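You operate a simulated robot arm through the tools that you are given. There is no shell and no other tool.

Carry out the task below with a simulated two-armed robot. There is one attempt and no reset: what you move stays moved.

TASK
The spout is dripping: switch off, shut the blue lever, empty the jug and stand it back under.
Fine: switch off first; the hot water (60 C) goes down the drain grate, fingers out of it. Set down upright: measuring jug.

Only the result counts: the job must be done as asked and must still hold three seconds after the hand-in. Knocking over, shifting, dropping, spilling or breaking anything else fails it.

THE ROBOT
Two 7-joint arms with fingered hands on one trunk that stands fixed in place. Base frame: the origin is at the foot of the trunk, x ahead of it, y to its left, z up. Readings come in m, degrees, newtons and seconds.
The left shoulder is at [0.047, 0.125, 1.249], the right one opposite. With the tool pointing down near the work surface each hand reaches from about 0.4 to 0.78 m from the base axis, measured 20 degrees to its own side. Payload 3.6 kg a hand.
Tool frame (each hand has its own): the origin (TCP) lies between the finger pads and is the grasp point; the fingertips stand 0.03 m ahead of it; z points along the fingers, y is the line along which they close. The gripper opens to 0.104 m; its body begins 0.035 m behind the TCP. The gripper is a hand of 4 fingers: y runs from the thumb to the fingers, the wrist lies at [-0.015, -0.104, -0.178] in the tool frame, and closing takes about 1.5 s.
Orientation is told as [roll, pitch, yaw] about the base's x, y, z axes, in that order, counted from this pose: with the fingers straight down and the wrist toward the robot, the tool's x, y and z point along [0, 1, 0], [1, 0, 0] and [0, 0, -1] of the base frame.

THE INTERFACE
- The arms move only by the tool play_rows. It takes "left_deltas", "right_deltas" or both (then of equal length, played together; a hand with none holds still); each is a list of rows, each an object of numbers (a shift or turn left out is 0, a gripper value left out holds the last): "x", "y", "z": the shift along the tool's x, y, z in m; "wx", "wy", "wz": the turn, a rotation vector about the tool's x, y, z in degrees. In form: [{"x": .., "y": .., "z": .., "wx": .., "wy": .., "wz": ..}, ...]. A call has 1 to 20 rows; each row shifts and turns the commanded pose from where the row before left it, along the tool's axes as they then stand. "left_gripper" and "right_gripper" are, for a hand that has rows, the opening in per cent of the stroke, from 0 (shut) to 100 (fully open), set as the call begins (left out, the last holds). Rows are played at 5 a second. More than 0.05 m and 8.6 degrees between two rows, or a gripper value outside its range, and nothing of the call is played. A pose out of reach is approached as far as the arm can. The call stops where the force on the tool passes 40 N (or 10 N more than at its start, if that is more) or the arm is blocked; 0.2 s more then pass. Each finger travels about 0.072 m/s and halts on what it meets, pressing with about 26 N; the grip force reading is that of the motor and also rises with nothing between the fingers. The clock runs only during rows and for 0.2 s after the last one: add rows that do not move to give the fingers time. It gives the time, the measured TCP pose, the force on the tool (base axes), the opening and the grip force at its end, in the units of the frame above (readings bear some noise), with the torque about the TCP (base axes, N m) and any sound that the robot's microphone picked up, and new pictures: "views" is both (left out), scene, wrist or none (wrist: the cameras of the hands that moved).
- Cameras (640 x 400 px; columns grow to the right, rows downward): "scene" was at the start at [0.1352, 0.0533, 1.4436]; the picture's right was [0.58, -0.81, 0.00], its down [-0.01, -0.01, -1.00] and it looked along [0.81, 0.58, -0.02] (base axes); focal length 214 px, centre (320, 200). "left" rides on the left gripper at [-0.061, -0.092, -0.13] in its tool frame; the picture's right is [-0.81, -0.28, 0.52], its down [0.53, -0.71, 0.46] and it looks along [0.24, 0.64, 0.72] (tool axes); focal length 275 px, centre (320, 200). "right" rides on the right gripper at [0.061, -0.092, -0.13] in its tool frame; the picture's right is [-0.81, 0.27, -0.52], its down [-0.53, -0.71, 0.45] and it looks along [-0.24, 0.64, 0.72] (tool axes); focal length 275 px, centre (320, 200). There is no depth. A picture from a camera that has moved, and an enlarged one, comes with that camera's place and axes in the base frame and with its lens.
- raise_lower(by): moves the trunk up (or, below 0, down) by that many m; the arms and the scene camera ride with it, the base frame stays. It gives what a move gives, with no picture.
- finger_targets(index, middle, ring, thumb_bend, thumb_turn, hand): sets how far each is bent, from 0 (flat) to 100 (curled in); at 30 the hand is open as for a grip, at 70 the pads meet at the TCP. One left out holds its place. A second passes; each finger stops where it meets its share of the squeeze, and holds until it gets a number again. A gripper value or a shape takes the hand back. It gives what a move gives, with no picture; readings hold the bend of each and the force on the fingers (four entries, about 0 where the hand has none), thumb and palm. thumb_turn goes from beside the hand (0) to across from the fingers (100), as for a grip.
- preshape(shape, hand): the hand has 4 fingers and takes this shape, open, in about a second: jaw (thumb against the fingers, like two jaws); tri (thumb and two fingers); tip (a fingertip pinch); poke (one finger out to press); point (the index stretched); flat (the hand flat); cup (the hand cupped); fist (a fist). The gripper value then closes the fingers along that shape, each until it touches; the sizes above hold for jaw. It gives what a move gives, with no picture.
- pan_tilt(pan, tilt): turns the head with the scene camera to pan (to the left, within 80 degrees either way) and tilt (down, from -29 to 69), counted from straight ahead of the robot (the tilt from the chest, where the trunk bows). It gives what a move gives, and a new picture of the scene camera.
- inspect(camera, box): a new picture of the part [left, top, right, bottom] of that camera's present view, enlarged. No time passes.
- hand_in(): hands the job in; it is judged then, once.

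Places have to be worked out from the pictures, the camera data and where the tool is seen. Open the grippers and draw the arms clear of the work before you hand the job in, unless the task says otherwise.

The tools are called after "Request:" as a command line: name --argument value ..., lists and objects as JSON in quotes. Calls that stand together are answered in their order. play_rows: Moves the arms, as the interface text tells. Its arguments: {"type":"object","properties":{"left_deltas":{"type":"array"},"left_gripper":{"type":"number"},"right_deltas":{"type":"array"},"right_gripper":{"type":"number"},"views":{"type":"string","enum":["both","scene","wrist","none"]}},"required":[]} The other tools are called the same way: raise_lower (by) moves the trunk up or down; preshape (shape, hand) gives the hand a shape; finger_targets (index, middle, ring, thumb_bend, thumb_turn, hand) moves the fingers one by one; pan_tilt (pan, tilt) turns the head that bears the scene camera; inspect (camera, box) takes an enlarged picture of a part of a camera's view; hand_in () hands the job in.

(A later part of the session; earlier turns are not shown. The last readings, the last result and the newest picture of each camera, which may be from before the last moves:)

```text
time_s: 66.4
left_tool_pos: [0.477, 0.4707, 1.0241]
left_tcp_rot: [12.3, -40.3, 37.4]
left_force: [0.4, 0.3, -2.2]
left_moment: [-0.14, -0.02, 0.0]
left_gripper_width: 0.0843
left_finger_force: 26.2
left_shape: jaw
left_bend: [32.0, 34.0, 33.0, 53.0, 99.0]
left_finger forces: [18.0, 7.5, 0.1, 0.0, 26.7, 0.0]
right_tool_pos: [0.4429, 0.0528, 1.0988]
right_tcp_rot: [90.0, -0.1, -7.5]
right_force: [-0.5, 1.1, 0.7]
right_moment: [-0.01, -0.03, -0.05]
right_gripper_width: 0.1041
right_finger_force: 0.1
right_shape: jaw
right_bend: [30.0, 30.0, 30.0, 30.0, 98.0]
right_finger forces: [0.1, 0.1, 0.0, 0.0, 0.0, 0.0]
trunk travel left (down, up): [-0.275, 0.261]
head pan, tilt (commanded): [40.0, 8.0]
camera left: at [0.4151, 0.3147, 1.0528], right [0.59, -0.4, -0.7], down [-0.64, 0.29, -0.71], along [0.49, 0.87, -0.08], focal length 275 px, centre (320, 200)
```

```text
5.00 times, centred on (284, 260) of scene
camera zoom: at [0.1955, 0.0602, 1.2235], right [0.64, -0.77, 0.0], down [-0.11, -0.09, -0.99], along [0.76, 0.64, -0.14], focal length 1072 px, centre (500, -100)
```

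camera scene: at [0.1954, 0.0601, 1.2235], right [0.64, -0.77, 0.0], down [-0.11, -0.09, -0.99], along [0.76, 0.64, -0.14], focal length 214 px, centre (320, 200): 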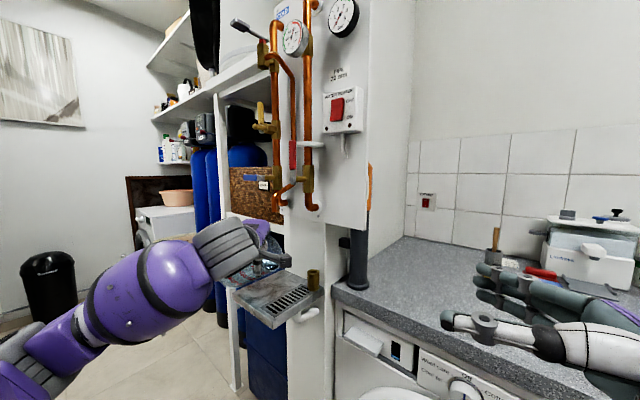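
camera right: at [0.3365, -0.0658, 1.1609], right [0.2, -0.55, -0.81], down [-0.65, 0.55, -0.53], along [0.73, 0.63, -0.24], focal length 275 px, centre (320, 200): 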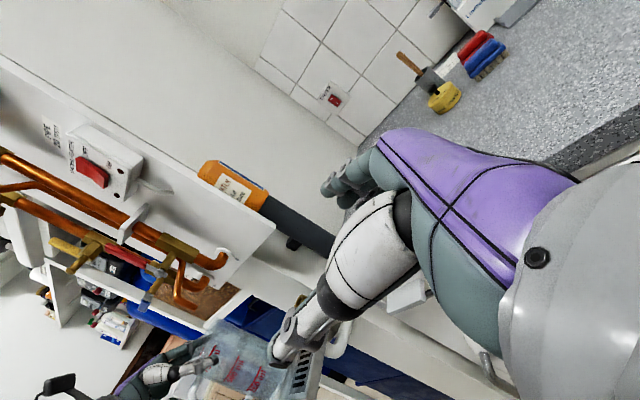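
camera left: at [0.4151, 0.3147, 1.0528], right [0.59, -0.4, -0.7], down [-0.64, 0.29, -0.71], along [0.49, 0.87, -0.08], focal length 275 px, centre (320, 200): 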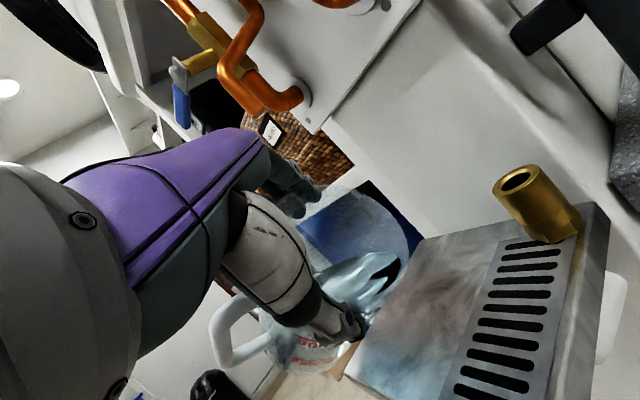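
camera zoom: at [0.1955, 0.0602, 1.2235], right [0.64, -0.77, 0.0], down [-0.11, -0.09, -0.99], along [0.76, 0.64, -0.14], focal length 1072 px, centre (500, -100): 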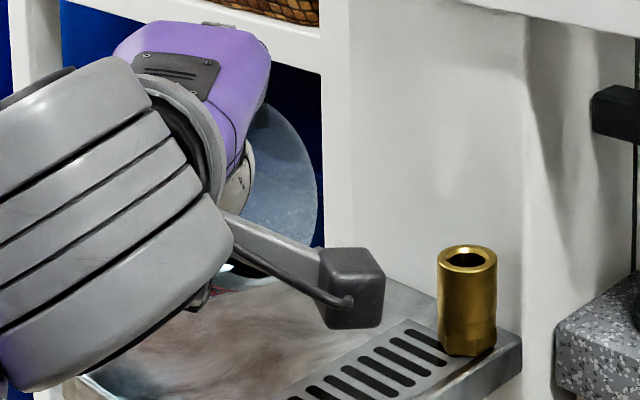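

Still no flow at 66°, and the lip's drop point is inside the slots. I continue 1° per row to 73°.

Request:
play_rows --left_deltas '[{"x": -0.00095, "y": -0.0014, "z": 0.00105, "wx": -0.5, "wy": 0.707, "wz": 0.5}, {"x": -0.00095, "y": -0.0014, "z": 0.00105, "wx": -0.5, "wy": 0.707, "wz": 0.5}, {"x": -0.00095, "y": -0.0014, "z": 0.00105, "wx": -0.5, "wy": 0.707, "wz": 0.5}, {"x": -0.00095, "y": -0.0014, "z": 0.00105, "wx": -0.5, "wy": 0.707, "wz": 0.5}, {"x": -0.0013, "y": -0.0015, "z": 0.0009, "wx": -0.5, "wy": 0.707, "wz": 0.5}, {"x": -0.0013, "y": -0.0015, "z": 0.0009, "wx": -0.5, "wy": 0.707, "wz": 0.5}, {"x": -0.0013, "y": -0.0015, "z": 0.0009, "wx": -0.5, "wy": 0.707, "wz": 0.5}]' --views "wrist"

Request:
inspect --camera "left" --box '[320, 200, 560, 350]'

Request:
inspect --camera "right" --box '[140, 280, 340, 400]'

```text
time_s: 68.0
left_tool_pos: [0.478, 0.4663, 1.0104]
left_tcp_rot: [21.3, -42.5, 31.6]
left_force: [1.0, 0.7, -2.7]
left_moment: [-0.13, -0.02, 0.01]
left_gripper_width: 0.0842
left_finger_force: 25.5
left_shape: jaw
left_bend: [32.0, 34.0, 33.0, 53.0, 99.0]
left_finger forces: [18.0, 7.5, 0.0, 0.0, 26.7, 0.1]
right_tool_pos: [0.4437, 0.0524, 1.1001]
right_tcp_rot: [90.0, 0.0, -7.5]
right_force: [0.0, -0.7, 0.6]
right_moment: [0.01, 0.02, -0.01]
right_gripper_width: 0.1037
right_finger_force: 0.0
right_shape: jaw
right_bend: [30.0, 30.0, 30.0, 30.0, 98.0]
right_finger forces: [0.1, 0.0, 0.1, 0.0, 0.0, 0.0]
trunk travel left (down, up): [-0.275, 0.261]
head pan, tilt (commanded): [40.0, 8.0]
camera left: at [0.417, 0.3063, 1.0229], right [0.57, -0.32, -0.76], down [-0.66, 0.37, -0.65], along [0.49, 0.87, 0.0], focal length 275 px, centre (320, 200)
```

left: 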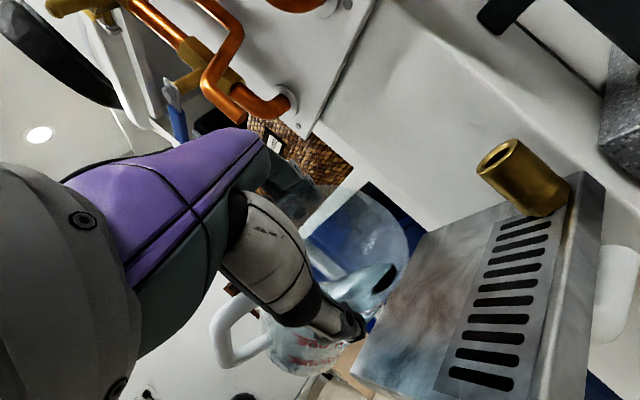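

```text
2.67 times, centred on (440, 275) of left
camera zoom: at [0.417, 0.3063, 1.0229], right [0.57, -0.32, -0.76], down [-0.66, 0.37, -0.65], along [0.49, 0.87, 0.0], focal length 734 px, centre (0, 0)
```

zoom: 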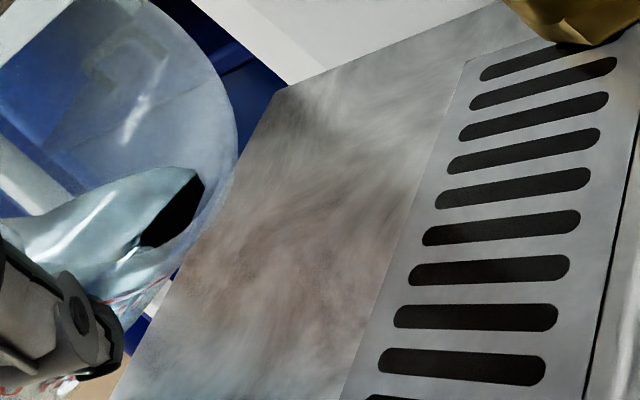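

```text
3.20 times, centred on (240, 340) of right
camera zoom: at [0.3366, -0.0657, 1.1609], right [0.2, -0.55, -0.81], down [-0.65, 0.55, -0.53], along [0.73, 0.63, -0.24], focal length 881 px, centre (576, -248)
```

zoom: 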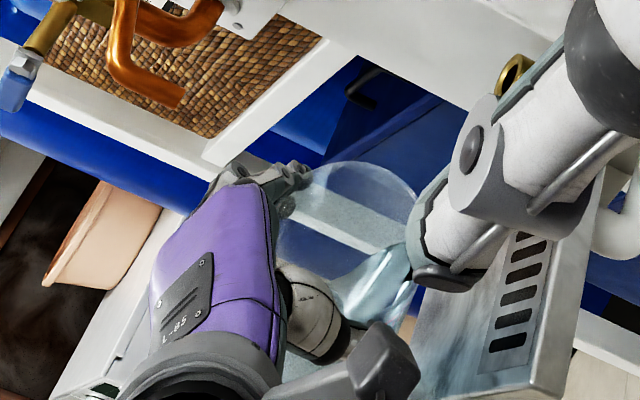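

At 73° the jug hasn't shifted in the hand, and its lip (≈0.501, 0.449, 0.961) stays above the slots. I go on 1° per row to 80° and look for the stream.

Request:
play_rows --left_deltas '[{"x": -0.0014, "y": -0.0016, "z": 0.0008, "wx": -0.5, "wy": 0.707, "wz": 0.5}, {"x": -0.0014, "y": -0.0016, "z": 0.0008, "wx": -0.5, "wy": 0.707, "wz": 0.5}, {"x": -0.0014, "y": -0.0016, "z": 0.0008, "wx": -0.5, "wy": 0.707, "wz": 0.5}, {"x": -0.0014, "y": -0.0016, "z": 0.0008, "wx": -0.5, "wy": 0.707, "wz": 0.5}, {"x": -0.0014, "y": -0.0016, "z": 0.0008, "wx": -0.5, "wy": 0.707, "wz": 0.5}, {"x": -0.0014, "y": -0.0016, "z": 0.0008, "wx": -0.5, "wy": 0.707, "wz": 0.5}, {"x": -0.0014, "y": -0.0016, "z": 0.0008, "wx": -0.5, "wy": 0.707, "wz": 0.5}]' --views "both"

Request:
inspect --camera "left" --box '[300, 180, 540, 330]'

Request:
inspect --camera "scene" --box '[230, 230, 358, 310]'

```text
time_s: 69.6
left_tool_pos: [0.479, 0.4588, 0.9975]
left_tcp_rot: [30.6, -44.2, 25.1]
left_force: [-0.4, 0.5, -2.6]
left_moment: [-0.16, -0.01, 0.04]
left_gripper_width: 0.0841
left_finger_force: 26.0
left_shape: jaw
left_bend: [32.0, 35.0, 33.0, 53.0, 99.0]
left_finger forces: [18.0, 7.6, 0.0, 0.0, 26.6, 0.1]
right_tool_pos: [0.4423, 0.0524, 1.0996]
right_tcp_rot: [90.0, 0.0, -7.6]
right_force: [-0.4, 0.3, 0.5]
right_moment: [0.02, 0.0, 0.03]
right_gripper_width: 0.1039
right_finger_force: 0.1
right_shape: jaw
right_bend: [30.0, 30.0, 30.0, 30.0, 98.0]
right_finger forces: [0.0, 0.0, 0.0, 0.1, 0.0, 0.1]
trunk travel left (down, up): [-0.275, 0.261]
head pan, tilt (commanded): [40.0, 8.0]
camera scene: at [0.1955, 0.0601, 1.2235], right [0.64, -0.77, 0.0], down [-0.11, -0.09, -0.99], along [0.76, 0.64, -0.14], focal length 214 px, centre (320, 200)
camera left: at [0.4191, 0.2987, 0.9917], right [0.55, -0.22, -0.81], down [-0.68, 0.44, -0.58], along [0.49, 0.87, 0.09], focal length 275 px, centre (320, 200)
```

scene: 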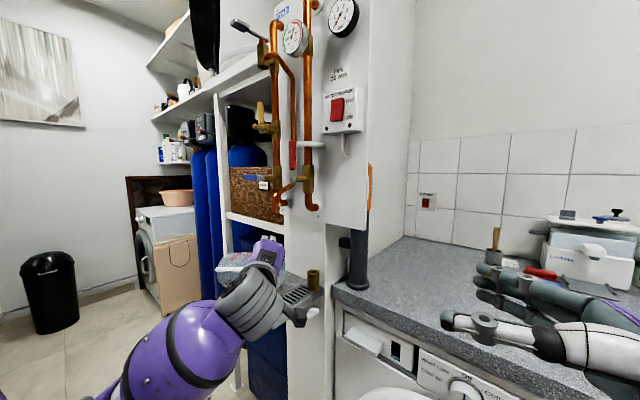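
left: 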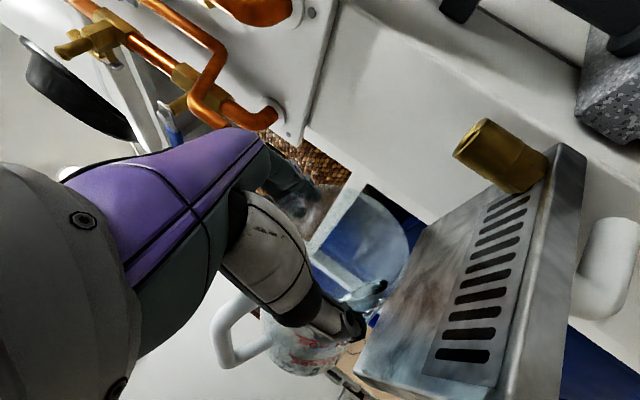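

```text
2.67 times, centred on (420, 255) of left
camera zoom: at [0.4191, 0.2987, 0.9917], right [0.55, -0.22, -0.81], down [-0.68, 0.44, -0.58], along [0.49, 0.87, 0.09], focal length 734 px, centre (53, 53)
```

zoom: 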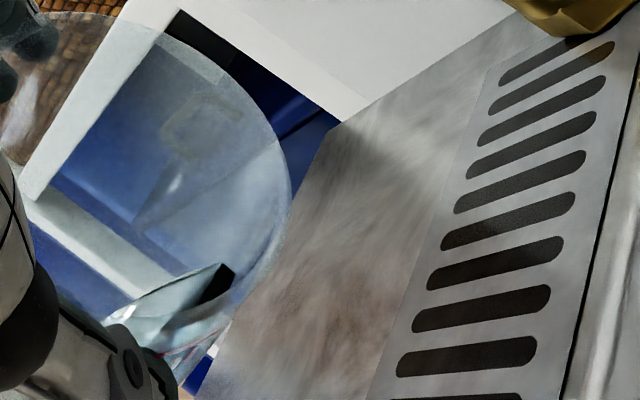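

```text
5.00 times, centred on (294, 270) of scene
camera zoom: at [0.1955, 0.0601, 1.2235], right [0.64, -0.77, 0.0], down [-0.11, -0.09, -0.99], along [0.76, 0.64, -0.14], focal length 1072 px, centre (450, -150)
```

zoom: 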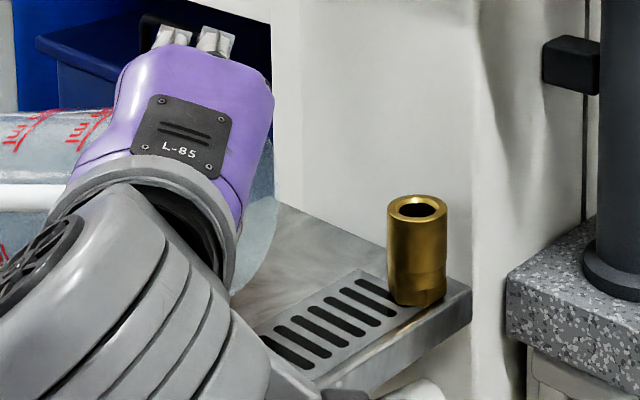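

Water in the jug keeps shrinking with the tilt, so it is draining over the lip onto the grate. I go on from 80° to 90°, lip ~3 cm above the slots.

Request:
play_rows --left_deltas '[{"x": -0.0012, "y": -0.0009, "z": 0.0001, "wx": -0.5, "wy": 0.707, "wz": 0.5}, {"x": -0.0012, "y": -0.0009, "z": 0.0001, "wx": -0.5, "wy": 0.707, "wz": 0.5}, {"x": -0.0012, "y": -0.0009, "z": 0.0001, "wx": -0.5, "wy": 0.707, "wz": 0.5}, {"x": -0.0012, "y": -0.0009, "z": 0.0001, "wx": -0.5, "wy": 0.707, "wz": 0.5}, {"x": -0.0012, "y": -0.0009, "z": 0.0001, "wx": -0.5, "wy": 0.707, "wz": 0.5}, {"x": -0.0012, "y": -0.0009, "z": 0.0001, "wx": -0.5, "wy": 0.707, "wz": 0.5}, {"x": -0.0012, "y": -0.0009, "z": 0.0001, "wx": -0.5, "wy": 0.707, "wz": 0.5}, {"x": -0.0012, "y": -0.0009, "z": 0.0001, "wx": -0.5, "wy": 0.707, "wz": 0.5}, {"x": -0.0012, "y": -0.0009, "z": 0.0001, "wx": -0.5, "wy": 0.707, "wz": 0.5}, {"x": -0.0012, "y": -0.0009, "z": 0.0001, "wx": -0.5, "wy": 0.707, "wz": 0.5}]' --views "wrist"

Request:
inspect --camera "left" --box '[300, 180, 540, 330]'

Request:
inspect --camera "right" --box '[140, 280, 340, 400]'

```text
time_s: 71.8
left_tool_pos: [0.4826, 0.449, 0.9839]
left_tcp_rot: [44.6, -45.0, 15.4]
left_force: [-0.6, 0.0, -2.6]
left_moment: [-0.15, -0.01, 0.0]
left_gripper_width: 0.0841
left_finger_force: 26.2
left_shape: jaw
left_bend: [32.0, 35.0, 33.0, 53.0, 99.0]
left_finger forces: [18.0, 7.6, 0.0, 0.0, 26.6, 0.1]
right_tool_pos: [0.4437, 0.0526, 1.0996]
right_tcp_rot: [90.1, 0.0, -7.4]
right_force: [-0.1, -0.7, -0.4]
right_moment: [-0.02, 0.0, -0.01]
right_gripper_width: 0.1038
right_finger_force: 0.0
right_shape: jaw
right_bend: [30.0, 30.0, 30.0, 30.0, 98.0]
right_finger forces: [0.0, 0.0, 0.0, 0.1, 0.0, 0.0]
trunk travel left (down, up): [-0.275, 0.261]
head pan, tilt (commanded): [40.0, 8.0]
camera left: at [0.4207, 0.293, 0.9552], right [0.51, -0.08, -0.86], down [-0.71, 0.53, -0.47], along [0.49, 0.84, 0.21], focal length 275 px, centre (320, 200)
```

left: 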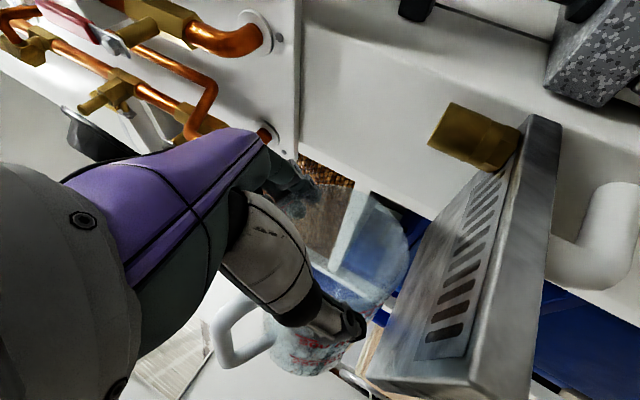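

```text
2.67 times, centred on (420, 255) of left
camera zoom: at [0.4207, 0.293, 0.9552], right [0.51, -0.08, -0.86], down [-0.71, 0.53, -0.47], along [0.49, 0.84, 0.21], focal length 734 px, centre (53, 53)
```

zoom: 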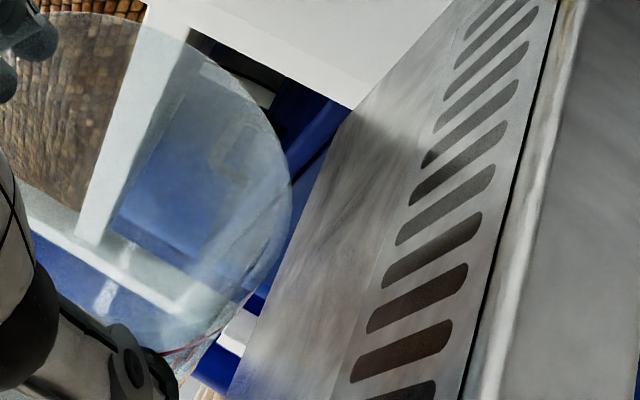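

```text
3.20 times, centred on (240, 340) of right
camera zoom: at [0.3366, -0.0657, 1.1609], right [0.2, -0.55, -0.81], down [-0.65, 0.55, -0.53], along [0.73, 0.63, -0.24], focal length 881 px, centre (576, -248)
```

zoom: 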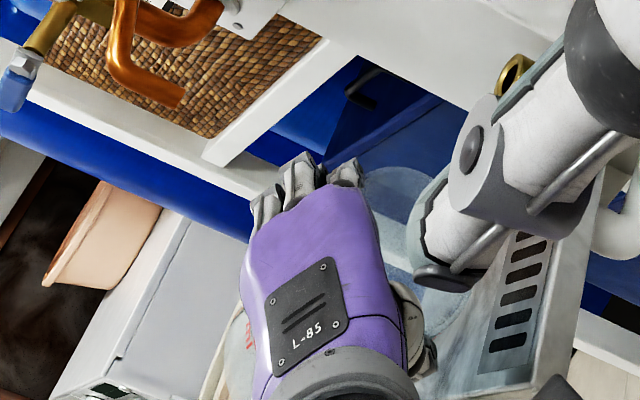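

The jug looks empty at 90°. I tip it further to 110° and hold a second so the last drops run onto the grate.

Request:
play_rows --left_deltas '[{"x": -0.0012, "y": 0.0001, "z": -0.0014, "wx": -1.0, "wy": 1.414, "wz": 1.0}, {"x": -0.0012, "y": 0.0001, "z": -0.0014, "wx": -1.0, "wy": 1.414, "wz": 1.0}, {"x": -0.0012, "y": 0.0001, "z": -0.0014, "wx": -1.0, "wy": 1.414, "wz": 1.0}, {"x": -0.0012, "y": 0.0001, "z": -0.0014, "wx": -1.0, "wy": 1.414, "wz": 1.0}, {"x": -0.0012, "y": 0.0001, "z": -0.0014, "wx": -1.0, "wy": 1.414, "wz": 1.0}, {"x": -0.001, "y": 0.0003, "z": -0.0015, "wx": -1.0, "wy": 1.414, "wz": 1.0}, {"x": -0.001, "y": 0.0003, "z": -0.0015, "wx": -1.0, "wy": 1.414, "wz": 1.0}, {"x": -0.001, "y": 0.0003, "z": -0.0015, "wx": -1.0, "wy": 1.414, "wz": 1.0}, {"x": -0.001, "y": 0.0003, "z": -0.0015, "wx": -1.0, "wy": 1.414, "wz": 1.0}, {"x": -0.001, "y": 0.0003, "z": -0.0015, "wx": -1.0, "wy": 1.414, "wz": 1.0}, {}, {}, {}, {}, {}, {}, {}]' --views "both"

Request:
inspect --camera "left" --box '[300, 180, 540, 330]'

Request:
inspect --camera "right" --box '[140, 280, 340, 400]'

```text
time_s: 75.4
left_tool_pos: [0.4869, 0.4318, 0.9859]
left_tcp_rot: [71.7, -41.9, -3.5]
left_force: [-0.5, 0.0, -1.5]
left_moment: [-0.14, -0.02, -0.03]
left_gripper_width: 0.0841
left_finger_force: 26.5
left_shape: jaw
left_bend: [32.0, 35.0, 33.0, 53.0, 99.0]
left_finger forces: [18.1, 7.4, 0.1, 0.0, 26.5, 0.0]
right_tool_pos: [0.4435, 0.0517, 1.0992]
right_tcp_rot: [90.0, -0.1, -7.6]
right_force: [0.0, 0.0, -0.8]
right_moment: [0.0, 0.01, 0.0]
right_gripper_width: 0.1039
right_finger_force: 0.1
right_shape: jaw
right_bend: [30.0, 30.0, 30.0, 30.0, 98.0]
right_finger forces: [0.0, 0.0, 0.0, 0.0, 0.1, 0.0]
trunk travel left (down, up): [-0.275, 0.261]
head pan, tilt (commanded): [40.0, 8.0]
camera scene: at [0.1955, 0.0601, 1.2235], right [0.64, -0.77, 0.0], down [-0.11, -0.09, -0.99], along [0.76, 0.64, -0.14], focal length 214 px, centre (320, 200)
camera left: at [0.4209, 0.2935, 0.9111], right [0.43, 0.21, -0.88], down [-0.74, 0.65, -0.2], along [0.52, 0.73, 0.43], focal length 275 px, centre (320, 200)
```

scene: 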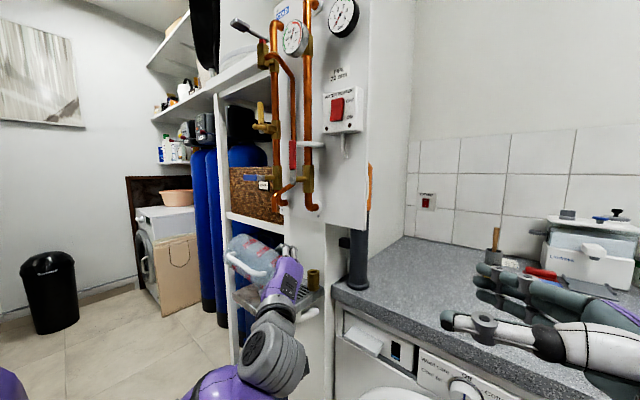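
left: 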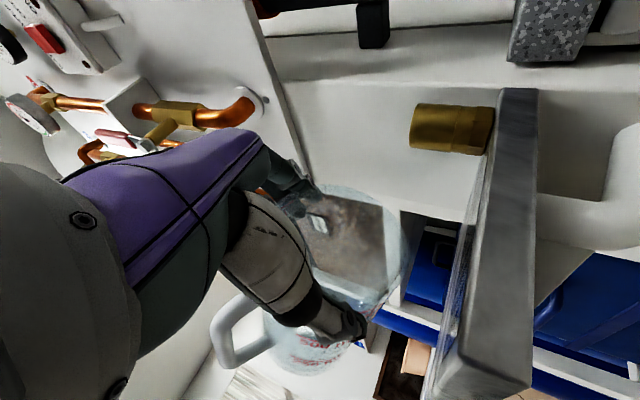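

```text
2.67 times, centred on (420, 255) of left
camera zoom: at [0.4209, 0.2935, 0.9111], right [0.43, 0.21, -0.88], down [-0.74, 0.65, -0.2], along [0.52, 0.73, 0.43], focal length 734 px, centre (53, 53)
```

zoom: 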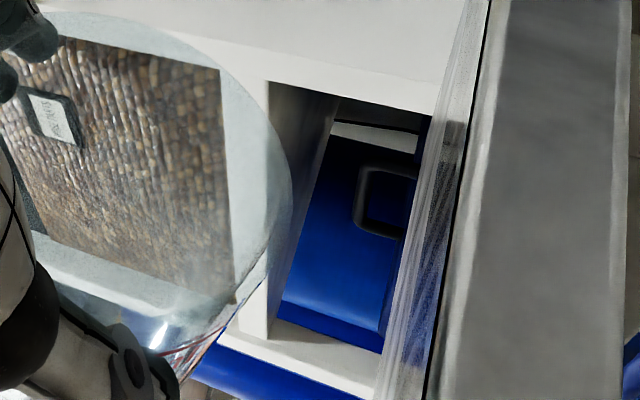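

```text
3.20 times, centred on (240, 340) of right
camera zoom: at [0.3365, -0.0657, 1.1609], right [0.2, -0.55, -0.81], down [-0.65, 0.55, -0.53], along [0.73, 0.63, -0.24], focal length 881 px, centre (576, -248)
```

zoom: 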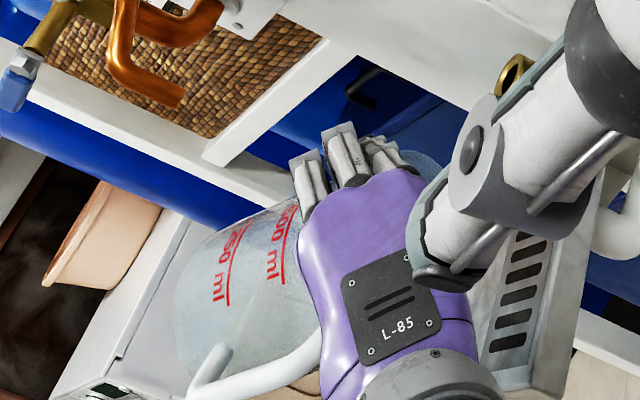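

The jug is drained. I now tilt it back upright along the same path in 5° steps, raising the hand so its base clears the tray.

Request:
play_rows --left_deltas '[{"x": 0.0073, "y": 0.0035, "z": 0.0023, "wx": 2.5, "wy": -3.535, "wz": -2.5}, {"x": 0.0073, "y": 0.004, "z": 0.0017, "wx": 2.5, "wy": -3.535, "wz": -2.5}, {"x": 0.0061, "y": 0.0029, "z": 0.0019, "wx": 2.5, "wy": -3.535, "wz": -2.5}, {"x": 0.0059, "y": 0.0033, "z": 0.0013, "wx": 2.5, "wy": -3.535, "wz": -2.5}, {"x": 0.0058, "y": 0.0035, "z": 0.0008, "wx": 2.5, "wy": -3.535, "wz": -2.5}, {"x": 0.0057, "y": 0.0038, "z": 0.0003, "wx": 2.5, "wy": -3.535, "wz": -2.5}, {"x": 0.0054, "y": 0.004, "z": -0.0004, "wx": 2.5, "wy": -3.535, "wz": -2.5}, {"x": 0.0051, "y": 0.0042, "z": -0.0009, "wx": 2.5, "wy": -3.535, "wz": -2.5}, {"x": 0.0047, "y": 0.0049, "z": -0.0023, "wx": 2.5, "wy": -3.535, "wz": -2.5}, {"x": 0.0044, "y": 0.005, "z": -0.0028, "wx": 2.5, "wy": -3.535, "wz": -2.5}, {"x": 0.0036, "y": 0.0052, "z": -0.0038, "wx": 2.5, "wy": -3.535, "wz": -2.5}, {"x": 0.003, "y": 0.0052, "z": -0.0043, "wx": 2.5, "wy": -3.535, "wz": -2.5}, {}]' --views "both"

Request:
inspect --camera "left" --box '[240, 160, 560, 360]'

```text
time_s: 78.2
left_tool_pos: [0.4731, 0.4821, 1.0534]
left_tcp_rot: [-5.4, -32.6, 48.0]
left_force: [0.6, 0.3, -1.9]
left_moment: [-0.09, -0.03, 0.01]
left_gripper_width: 0.0844
left_finger_force: 26.0
left_shape: jaw
left_bend: [32.0, 35.0, 33.0, 53.0, 99.0]
left_finger forces: [17.7, 7.6, 0.0, 0.0, 26.2, 0.0]
right_tool_pos: [0.4434, 0.0525, 1.1002]
right_tcp_rot: [90.0, 0.0, -7.5]
right_force: [0.2, -0.3, 0.9]
right_moment: [0.01, -0.02, 0.0]
right_gripper_width: 0.1034
right_finger_force: 0.1
right_shape: jaw
right_bend: [30.0, 30.0, 30.0, 30.0, 98.0]
right_finger forces: [0.0, 0.0, 0.2, 0.0, 0.0, 0.0]
trunk travel left (down, up): [-0.275, 0.261]
head pan, tilt (commanded): [40.0, 8.0]
camera scene: at [0.1955, 0.0602, 1.2235], right [0.64, -0.77, 0.0], down [-0.11, -0.09, -0.99], along [0.76, 0.64, -0.14], focal length 214 px, centre (320, 200)
camera left: at [0.4081, 0.3385, 1.1189], right [0.64, -0.57, -0.52], down [-0.58, 0.08, -0.81], along [0.5, 0.82, -0.28], focal length 275 px, centre (320, 200)
```

scene: 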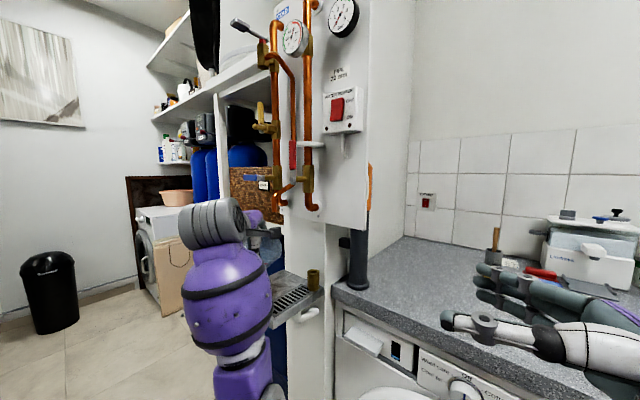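
left: 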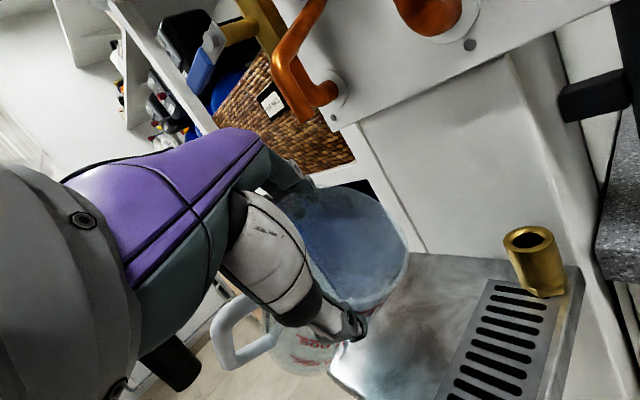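

```text
2.00 times, centred on (400, 260) of left
camera zoom: at [0.4081, 0.3385, 1.1189], right [0.64, -0.57, -0.52], down [-0.58, 0.08, -0.81], along [0.5, 0.82, -0.28], focal length 551 px, centre (160, 80)
```

zoom: 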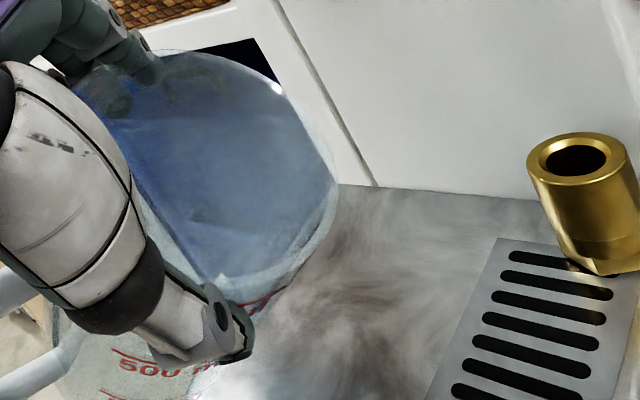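

The jug is empty. I bring it the rest of the way upright (50° → 0°).

Request:
play_rows --left_deltas '[{"x": 0.0022, "y": 0.0043, "z": -0.0039, "wx": 2.5, "wy": -3.535, "wz": -2.5}, {"x": 0.0016, "y": 0.0042, "z": -0.0043, "wx": 2.5, "wy": -3.535, "wz": -2.5}, {"x": 0.0015, "y": 0.0022, "z": -0.0015, "wx": 2.5, "wy": -3.535, "wz": -2.5}, {"x": 0.0011, "y": 0.002, "z": -0.0017, "wx": 2.5, "wy": -3.535, "wz": -2.5}, {"x": 0.0013, "y": 0.001, "z": -0.0001, "wx": 2.5, "wy": -3.535, "wz": -2.5}, {"x": 0.0009, "y": 0.0008, "z": -0.0001, "wx": 2.5, "wy": -3.535, "wz": -2.5}, {"x": 0.0006, "y": 0.0006, "z": -0.0002, "wx": 2.5, "wy": -3.535, "wz": -2.5}, {"x": 0.0003, "y": 0.0003, "wx": 2.5, "wy": -3.535, "wz": -2.5}, {"wx": 2.5, "wy": -3.535, "wz": -2.5}, {"wx": 2.5, "wy": -3.535, "wz": -2.5}, {}]' --views "both"

Request:
inspect --camera "scene" --box '[200, 220, 328, 300]'

Request:
inspect --camera "left" --box '[240, 160, 560, 360]'

```text
time_s: 80.6
left_tool_pos: [0.4681, 0.4969, 1.0689]
left_tcp_rot: [-45.4, 0.3, 60.0]
left_force: [0.4, 0.4, -1.7]
left_moment: [0.01, 0.0, 0.01]
left_gripper_width: 0.0841
left_finger_force: 25.9
left_shape: jaw
left_bend: [32.0, 35.0, 33.0, 53.0, 99.0]
left_finger forces: [17.7, 8.6, 0.0, 0.0, 26.2, 0.0]
right_tool_pos: [0.4441, 0.0511, 1.0997]
right_tcp_rot: [90.0, 0.0, -7.6]
right_force: [0.2, 0.2, -0.2]
right_moment: [-0.01, -0.01, -0.02]
right_gripper_width: 0.1037
right_finger_force: 0.0
right_shape: jaw
right_bend: [30.0, 30.0, 30.0, 30.0, 98.0]
right_finger forces: [0.0, 0.1, 0.1, 0.0, 0.1, 0.0]
trunk travel left (down, up): [-0.275, 0.261]
head pan, tilt (commanded): [40.0, 8.0]
camera scene: at [0.1955, 0.0601, 1.2235], right [0.64, -0.77, 0.0], down [-0.11, -0.09, -0.99], along [0.76, 0.64, -0.14], focal length 214 px, centre (320, 200)
camera left: at [0.3796, 0.4428, 1.2045], right [0.67, -0.71, 0.21], down [-0.4, -0.6, -0.7], along [0.62, 0.38, -0.69], focal length 275 px, centre (320, 200)
```

scene: 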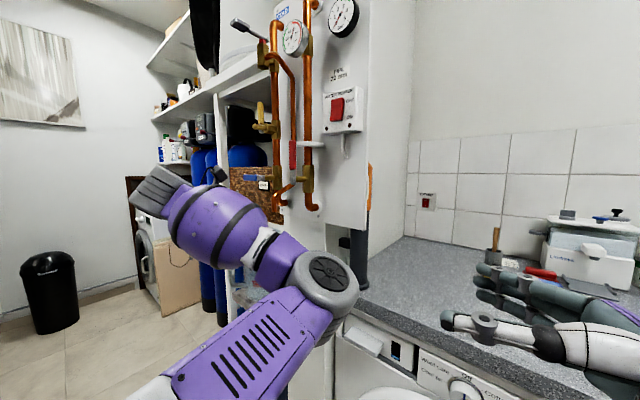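
left: 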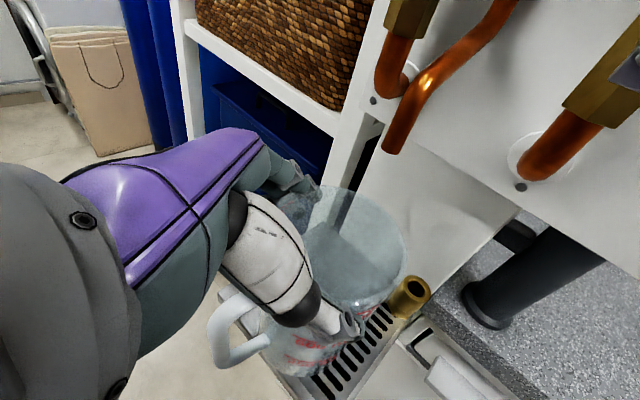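

```text
5.00 times, centred on (264, 260) of scene
camera zoom: at [0.1955, 0.0601, 1.2235], right [0.64, -0.77, 0.0], down [-0.11, -0.09, -0.99], along [0.76, 0.64, -0.14], focal length 1072 px, centre (600, -100)
```

zoom: 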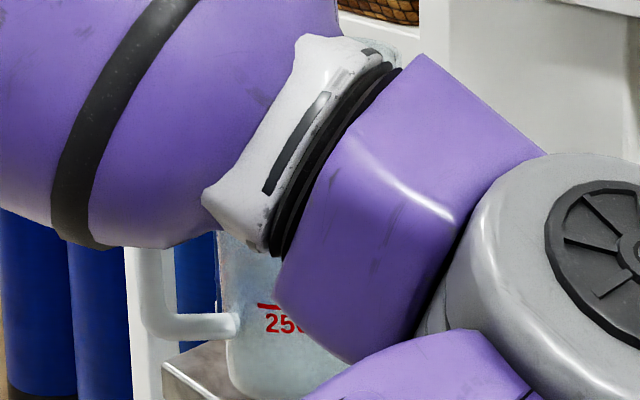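

```text
2.00 times, centred on (400, 260) of left
camera zoom: at [0.3796, 0.4428, 1.2045], right [0.67, -0.71, 0.21], down [-0.4, -0.6, -0.7], along [0.62, 0.38, -0.69], focal length 551 px, centre (160, 80)
```

zoom: 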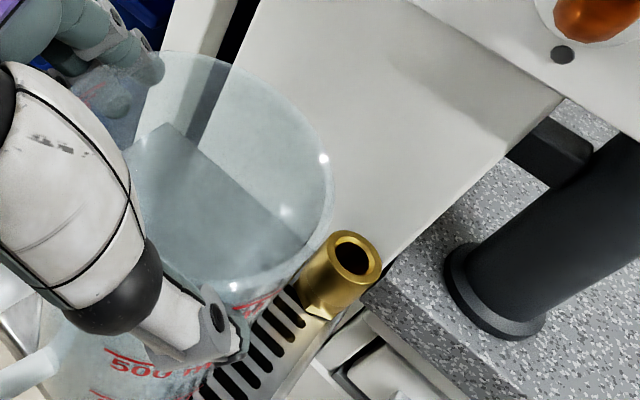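

The jug is empty and upright again; the arm's elbow has swung in front of the head camera but nothing is touched. I carry the jug back under the spout, stopping above its spot.

Request:
play_rows --left_deltas '[{"x": -0.0032, "y": 0.008, "z": 0.0032}, {"x": -0.0032, "y": 0.008, "z": 0.0032}, {"x": -0.0032, "y": 0.008, "z": 0.0032}, {"x": -0.0031, "y": 0.008, "z": 0.0031}, {"x": -0.0031, "y": 0.0081, "z": 0.0031}, {}]' --views "both"

Request:
inspect --camera "left" --box '[240, 120, 560, 320]'

Request:
inspect --camera "right" --box '[80, 260, 340, 400]'

```text
time_s: 82.0
left_tool_pos: [0.5101, 0.5201, 1.0703]
left_tcp_rot: [-45.3, 0.2, 60.1]
left_force: [-1.8, -0.3, -1.4]
left_moment: [0.0, 0.01, 0.0]
left_gripper_width: 0.0841
left_finger_force: 26.2
left_shape: jaw
left_bend: [32.0, 35.0, 33.0, 53.0, 99.0]
left_finger forces: [17.7, 8.5, 0.0, 0.0, 26.2, 0.1]
right_tool_pos: [0.4434, 0.0532, 1.0997]
right_tcp_rot: [90.0, 0.0, -7.5]
right_force: [-0.6, -0.1, 0.4]
right_moment: [-0.02, 0.0, 0.03]
right_gripper_width: 0.1039
right_finger_force: 0.0
right_shape: jaw
right_bend: [30.0, 30.0, 30.0, 30.0, 98.0]
right_finger forces: [0.1, 0.1, 0.0, 0.0, 0.0, 0.0]
trunk travel left (down, up): [-0.275, 0.261]
head pan, tilt (commanded): [40.0, 8.0]
camera scene: at [0.1954, 0.0601, 1.2235], right [0.64, -0.77, 0.0], down [-0.11, -0.09, -0.99], along [0.76, 0.64, -0.14], focal length 214 px, centre (320, 200)
camera left: at [0.4194, 0.4666, 1.2047], right [0.67, -0.71, 0.21], down [-0.4, -0.59, -0.7], along [0.62, 0.38, -0.69], focal length 275 px, centre (320, 200)
```

scene: 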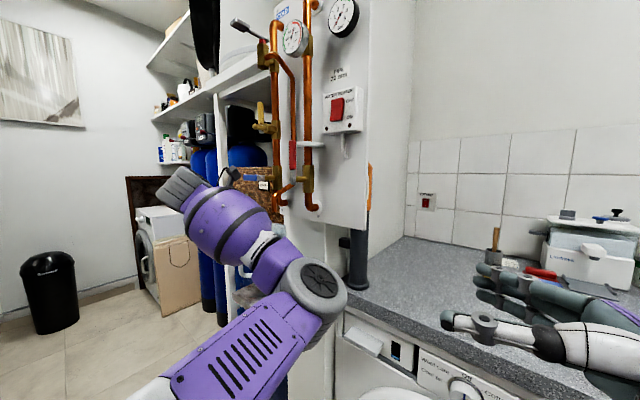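
left: 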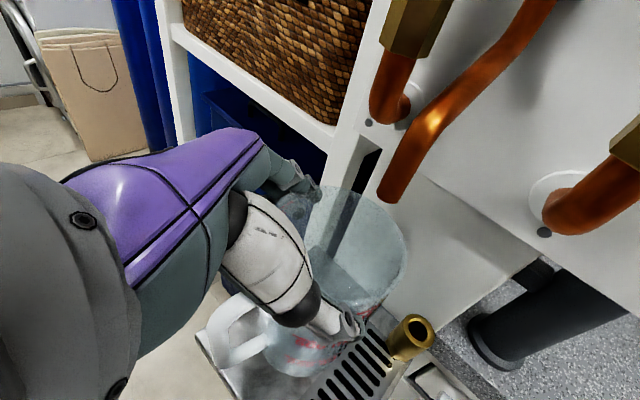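

```text
2.00 times, centred on (400, 220) of left
camera zoom: at [0.4194, 0.4666, 1.2047], right [0.67, -0.71, 0.21], down [-0.4, -0.59, -0.7], along [0.62, 0.38, -0.69], focal length 551 px, centre (160, 160)
```

zoom: 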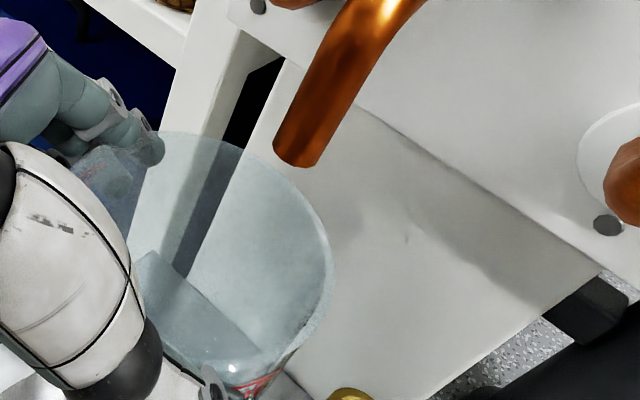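

```text
2.46 times, centred on (210, 330) of right
camera zoom: at [0.3365, -0.0658, 1.1609], right [0.2, -0.55, -0.81], down [-0.65, 0.55, -0.53], along [0.73, 0.63, -0.24], focal length 678 px, centre (591, -120)
```

zoom: 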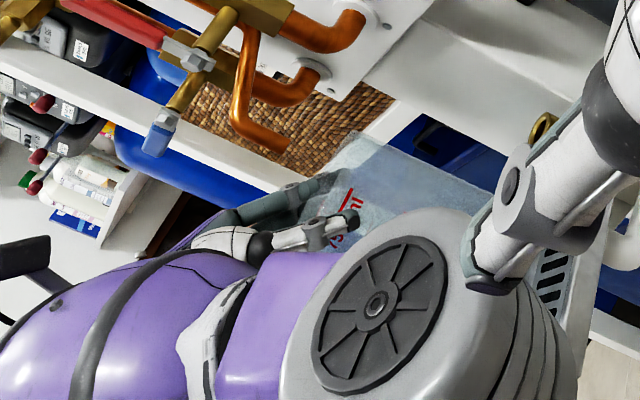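

The jug hovers over its place under the spout. I lower it slowly, 3 mm per row, to just above contact.

Request:
play_rows --left_deltas '[{"x": 0.0021, "z": 0.0021}, {"x": 0.0021, "z": 0.0021}, {"x": 0.0021, "z": 0.0021}, {"x": 0.0021, "z": 0.0021}, {"x": 0.0021, "z": 0.0021}, {"x": 0.0021, "z": 0.0021}, {"x": 0.0021, "z": 0.0021}, {"x": 0.0014, "z": 0.0014}, {}]' --views "wrist"

Request:
inspect --camera "left" --box '[200, 200, 520, 400]'

```text
time_s: 84.0
left_tool_pos: [0.5074, 0.52, 1.0457]
left_tcp_rot: [-45.4, 0.2, 60.0]
left_force: [0.6, -0.4, 0.5]
left_moment: [0.02, 0.01, -0.02]
left_gripper_width: 0.0843
left_finger_force: 26.0
left_shape: jaw
left_bend: [32.0, 35.0, 33.0, 53.0, 99.0]
left_finger forces: [17.9, 8.7, 0.0, 0.0, 26.1, 0.0]
right_tool_pos: [0.4427, 0.0527, 1.0996]
right_tcp_rot: [90.0, 0.0, -7.4]
right_force: [0.1, -0.1, 0.1]
right_moment: [0.02, -0.01, 0.0]
right_gripper_width: 0.1038
right_finger_force: 0.1
right_shape: jaw
right_bend: [30.0, 30.0, 30.0, 30.0, 98.0]
right_finger forces: [0.1, 0.0, 0.0, 0.0, 0.0, 0.1]
trunk travel left (down, up): [-0.275, 0.261]
head pan, tilt (commanded): [40.0, 8.0]
camera left: at [0.4182, 0.466, 1.1817], right [0.67, -0.71, 0.21], down [-0.4, -0.59, -0.7], along [0.62, 0.38, -0.68], focal length 275 px, centre (320, 200)
```

left: 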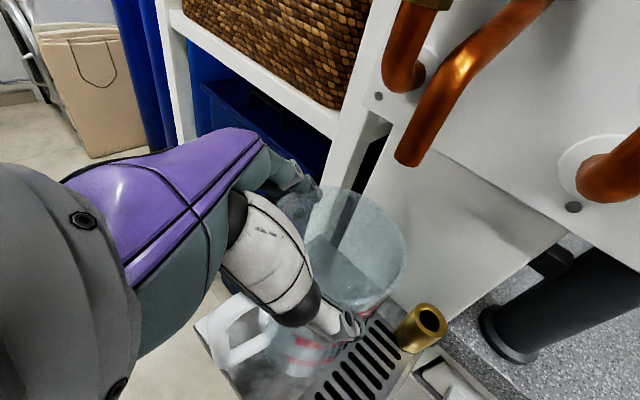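

```text
2.00 times, centred on (360, 300) of left
camera zoom: at [0.4182, 0.466, 1.1817], right [0.67, -0.71, 0.21], down [-0.4, -0.59, -0.7], along [0.62, 0.38, -0.68], focal length 551 px, centre (240, 0)
```

zoom: 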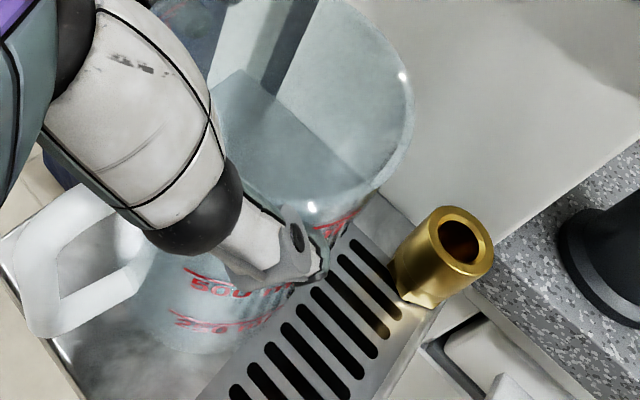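

No contact yet at TCP z=1.046. I lower in 1 mm steps and watch the force.

Request:
play_rows --left_deltas '[{"x": 0.0007, "z": 0.0007}, {"x": 0.0007, "z": 0.0007}, {"x": 0.0007, "z": 0.0007}, {}]' --views "none"

```text
time_s: 85.0
left_tool_pos: [0.5065, 0.5194, 1.0448]
left_tcp_rot: [-45.4, 0.1, 60.0]
left_force: [3.0, 1.5, 11.0]
left_moment: [0.18, -0.16, -0.07]
left_gripper_width: 0.0843
left_finger_force: 25.9
left_shape: jaw
left_bend: [32.0, 34.0, 33.0, 53.0, 98.0]
left_finger forces: [21.0, 8.5, 0.0, 0.1, 25.8, 0.0]
right_tool_pos: [0.4431, 0.052, 1.1008]
right_tcp_rot: [90.2, 0.0, -7.5]
right_force: [0.2, -0.1, -0.3]
right_moment: [0.03, 0.01, -0.02]
right_gripper_width: 0.1038
right_finger_force: 0.0
right_shape: jaw
right_bend: [30.0, 30.0, 30.0, 30.0, 98.0]
right_finger forces: [0.1, 0.0, 0.0, 0.1, 0.0, 0.0]
trunk travel left (down, up): [-0.275, 0.261]
head pan, tilt (commanded): [40.0, 8.0]
```

Contact: 11 N upward, the base stands on the tray. I ease off 1 mm, then open the hand.

Request:
play_rows --left_deltas '[{"x": -0.0007, "z": -0.0007}, {}]' --views "none"

Request:
play_rows --left_deltas '[{}, {}, {}, {}, {}, {}, {}]' --left_gripper 100 --views "wrist"

Request:
inspect --camera "left" --box '[200, 150, 520, 350]'

```text
time_s: 85.6
left_tool_pos: [0.5089, 0.52, 1.044]
left_tcp_rot: [-45.3, 0.2, 60.0]
left_force: [1.9, 0.2, 5.2]
left_moment: [0.12, -0.06, -0.05]
left_gripper_width: 0.0843
left_finger_force: 26.7
left_shape: jaw
left_bend: [32.0, 34.0, 33.0, 53.0, 98.0]
left_finger forces: [19.5, 8.4, 0.0, 0.0, 26.3, 0.0]
right_tool_pos: [0.4431, 0.052, 1.0997]
right_tcp_rot: [90.1, 0.0, -7.4]
right_force: [1.0, 0.2, 0.3]
right_moment: [0.02, 0.0, 0.02]
right_gripper_width: 0.104
right_finger_force: 0.1
right_shape: jaw
right_bend: [30.0, 30.0, 30.0, 30.0, 98.0]
right_finger forces: [0.0, 0.1, 0.1, 0.1, 0.0, 0.0]
trunk travel left (down, up): [-0.275, 0.261]
head pan, tilt (commanded): [40.0, 8.0]
```

```text
time_s: 87.2
left_tool_pos: [0.5072, 0.5205, 1.044]
left_tcp_rot: [-45.4, 0.3, 60.1]
left_force: [-0.4, 0.7, 0.0]
left_moment: [0.0, -0.03, 0.02]
left_gripper_width: 0.1037
left_finger_force: 0.1
left_shape: jaw
left_bend: [30.0, 30.0, 30.0, 30.0, 98.0]
left_finger forces: [0.3, 0.1, 0.0, 0.0, 0.0, 0.0]
right_tool_pos: [0.4434, 0.0522, 1.0992]
right_tcp_rot: [90.0, 0.0, -7.5]
right_force: [-0.7, 0.0, 0.2]
right_moment: [0.02, 0.01, 0.03]
right_gripper_width: 0.104
right_finger_force: 0.0
right_shape: jaw
right_bend: [30.0, 30.0, 30.0, 30.0, 98.0]
right_finger forces: [0.0, 0.1, 0.1, 0.0, 0.1, 0.0]
trunk travel left (down, up): [-0.275, 0.261]
head pan, tilt (commanded): [40.0, 8.0]
camera left: at [0.4195, 0.4663, 1.1802], right [0.67, -0.71, 0.21], down [-0.4, -0.59, -0.7], along [0.62, 0.38, -0.68], focal length 275 px, centre (320, 200)
```

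left: 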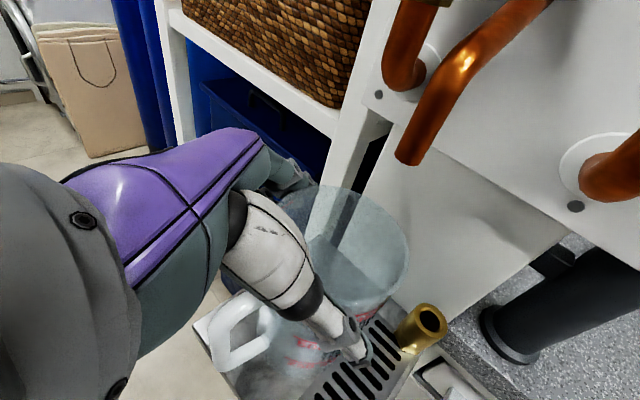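

```text
2.00 times, centred on (360, 250) of left
camera zoom: at [0.4195, 0.4663, 1.1802], right [0.67, -0.71, 0.21], down [-0.4, -0.59, -0.7], along [0.62, 0.38, -0.68], focal length 551 px, centre (240, 100)
```

zoom: 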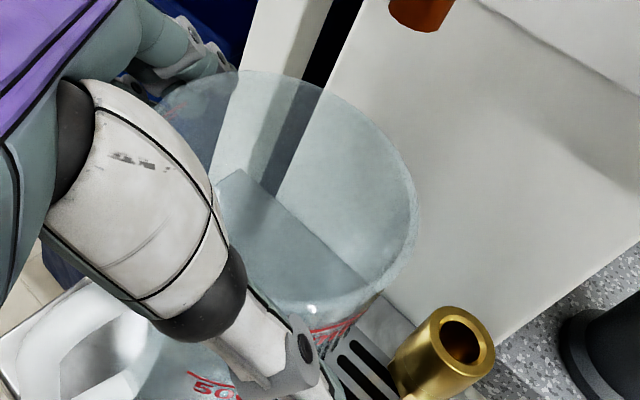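

The jug stands free with the hand open. I centre the hand (6 mm toward the finger side) for clearance and withdraw back up the 45° line.

Request:
play_rows --left_deltas '[{"y": 0.003}, {"y": 0.003}, {"z": -0.01}, {"z": -0.015}, {"z": -0.02}, {"z": -0.03}, {"z": -0.03}, {"z": -0.03}, {"z": -0.03}, {}]' --views "both"

Request:
inspect --camera "left" --box '[280, 200, 560, 375]'

```text
time_s: 89.4
left_tool_pos: [0.4097, 0.5865, 1.159]
left_tcp_rot: [-45.3, 0.2, 60.0]
left_force: [0.0, -0.2, 0.6]
left_moment: [0.0, -0.04, -0.01]
left_gripper_width: 0.1038
left_finger_force: 0.0
left_shape: jaw
left_bend: [30.0, 30.0, 30.0, 30.0, 97.0]
left_finger forces: [0.1, 0.0, 0.0, 0.0, 0.1, 0.1]
right_tool_pos: [0.4431, 0.052, 1.0992]
right_tcp_rot: [90.0, 0.0, -7.5]
right_force: [-0.9, -0.4, 0.0]
right_moment: [0.0, 0.0, 0.01]
right_gripper_width: 0.1039
right_finger_force: 0.1
right_shape: jaw
right_bend: [30.0, 30.0, 30.0, 30.0, 98.0]
right_finger forces: [0.1, 0.0, 0.1, 0.0, 0.0, 0.1]
trunk travel left (down, up): [-0.275, 0.261]
head pan, tilt (commanded): [40.0, 8.0]
camera scene: at [0.1955, 0.0601, 1.2235], right [0.64, -0.77, 0.0], down [-0.11, -0.09, -0.99], along [0.76, 0.64, -0.14], focal length 214 px, centre (320, 200)
camera left: at [0.321, 0.5315, 1.2958], right [0.67, -0.71, 0.21], down [-0.4, -0.59, -0.7], along [0.62, 0.38, -0.69], focal length 275 px, centre (320, 200)
```

scene: 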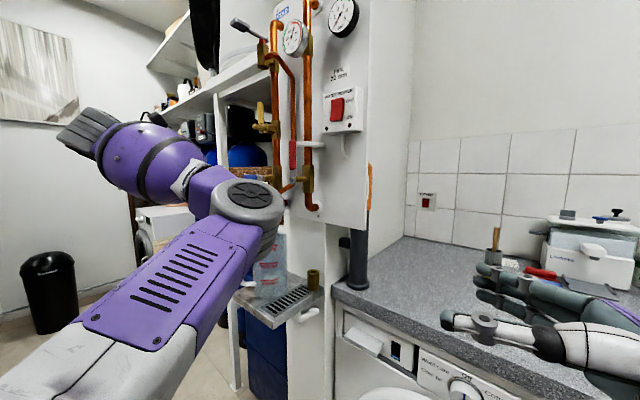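
left: 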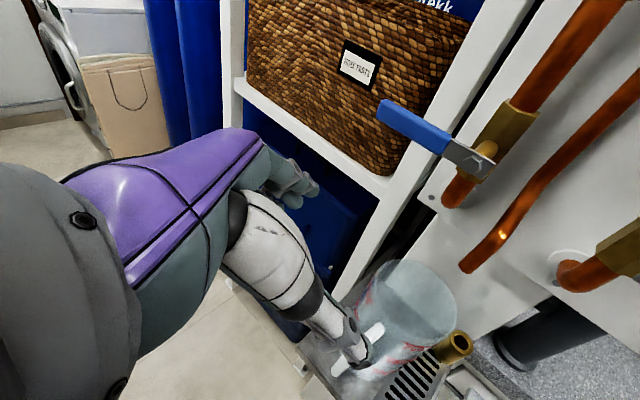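

```text
2.29 times, centred on (420, 288) of left
camera zoom: at [0.321, 0.5315, 1.2958], right [0.67, -0.71, 0.21], down [-0.4, -0.59, -0.7], along [0.62, 0.38, -0.69], focal length 629 px, centre (91, 0)
```

zoom: 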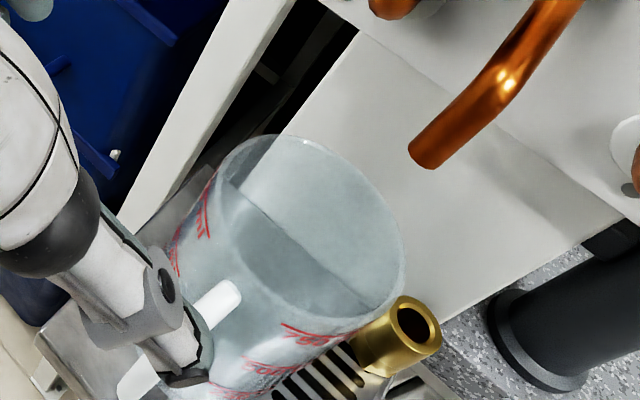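

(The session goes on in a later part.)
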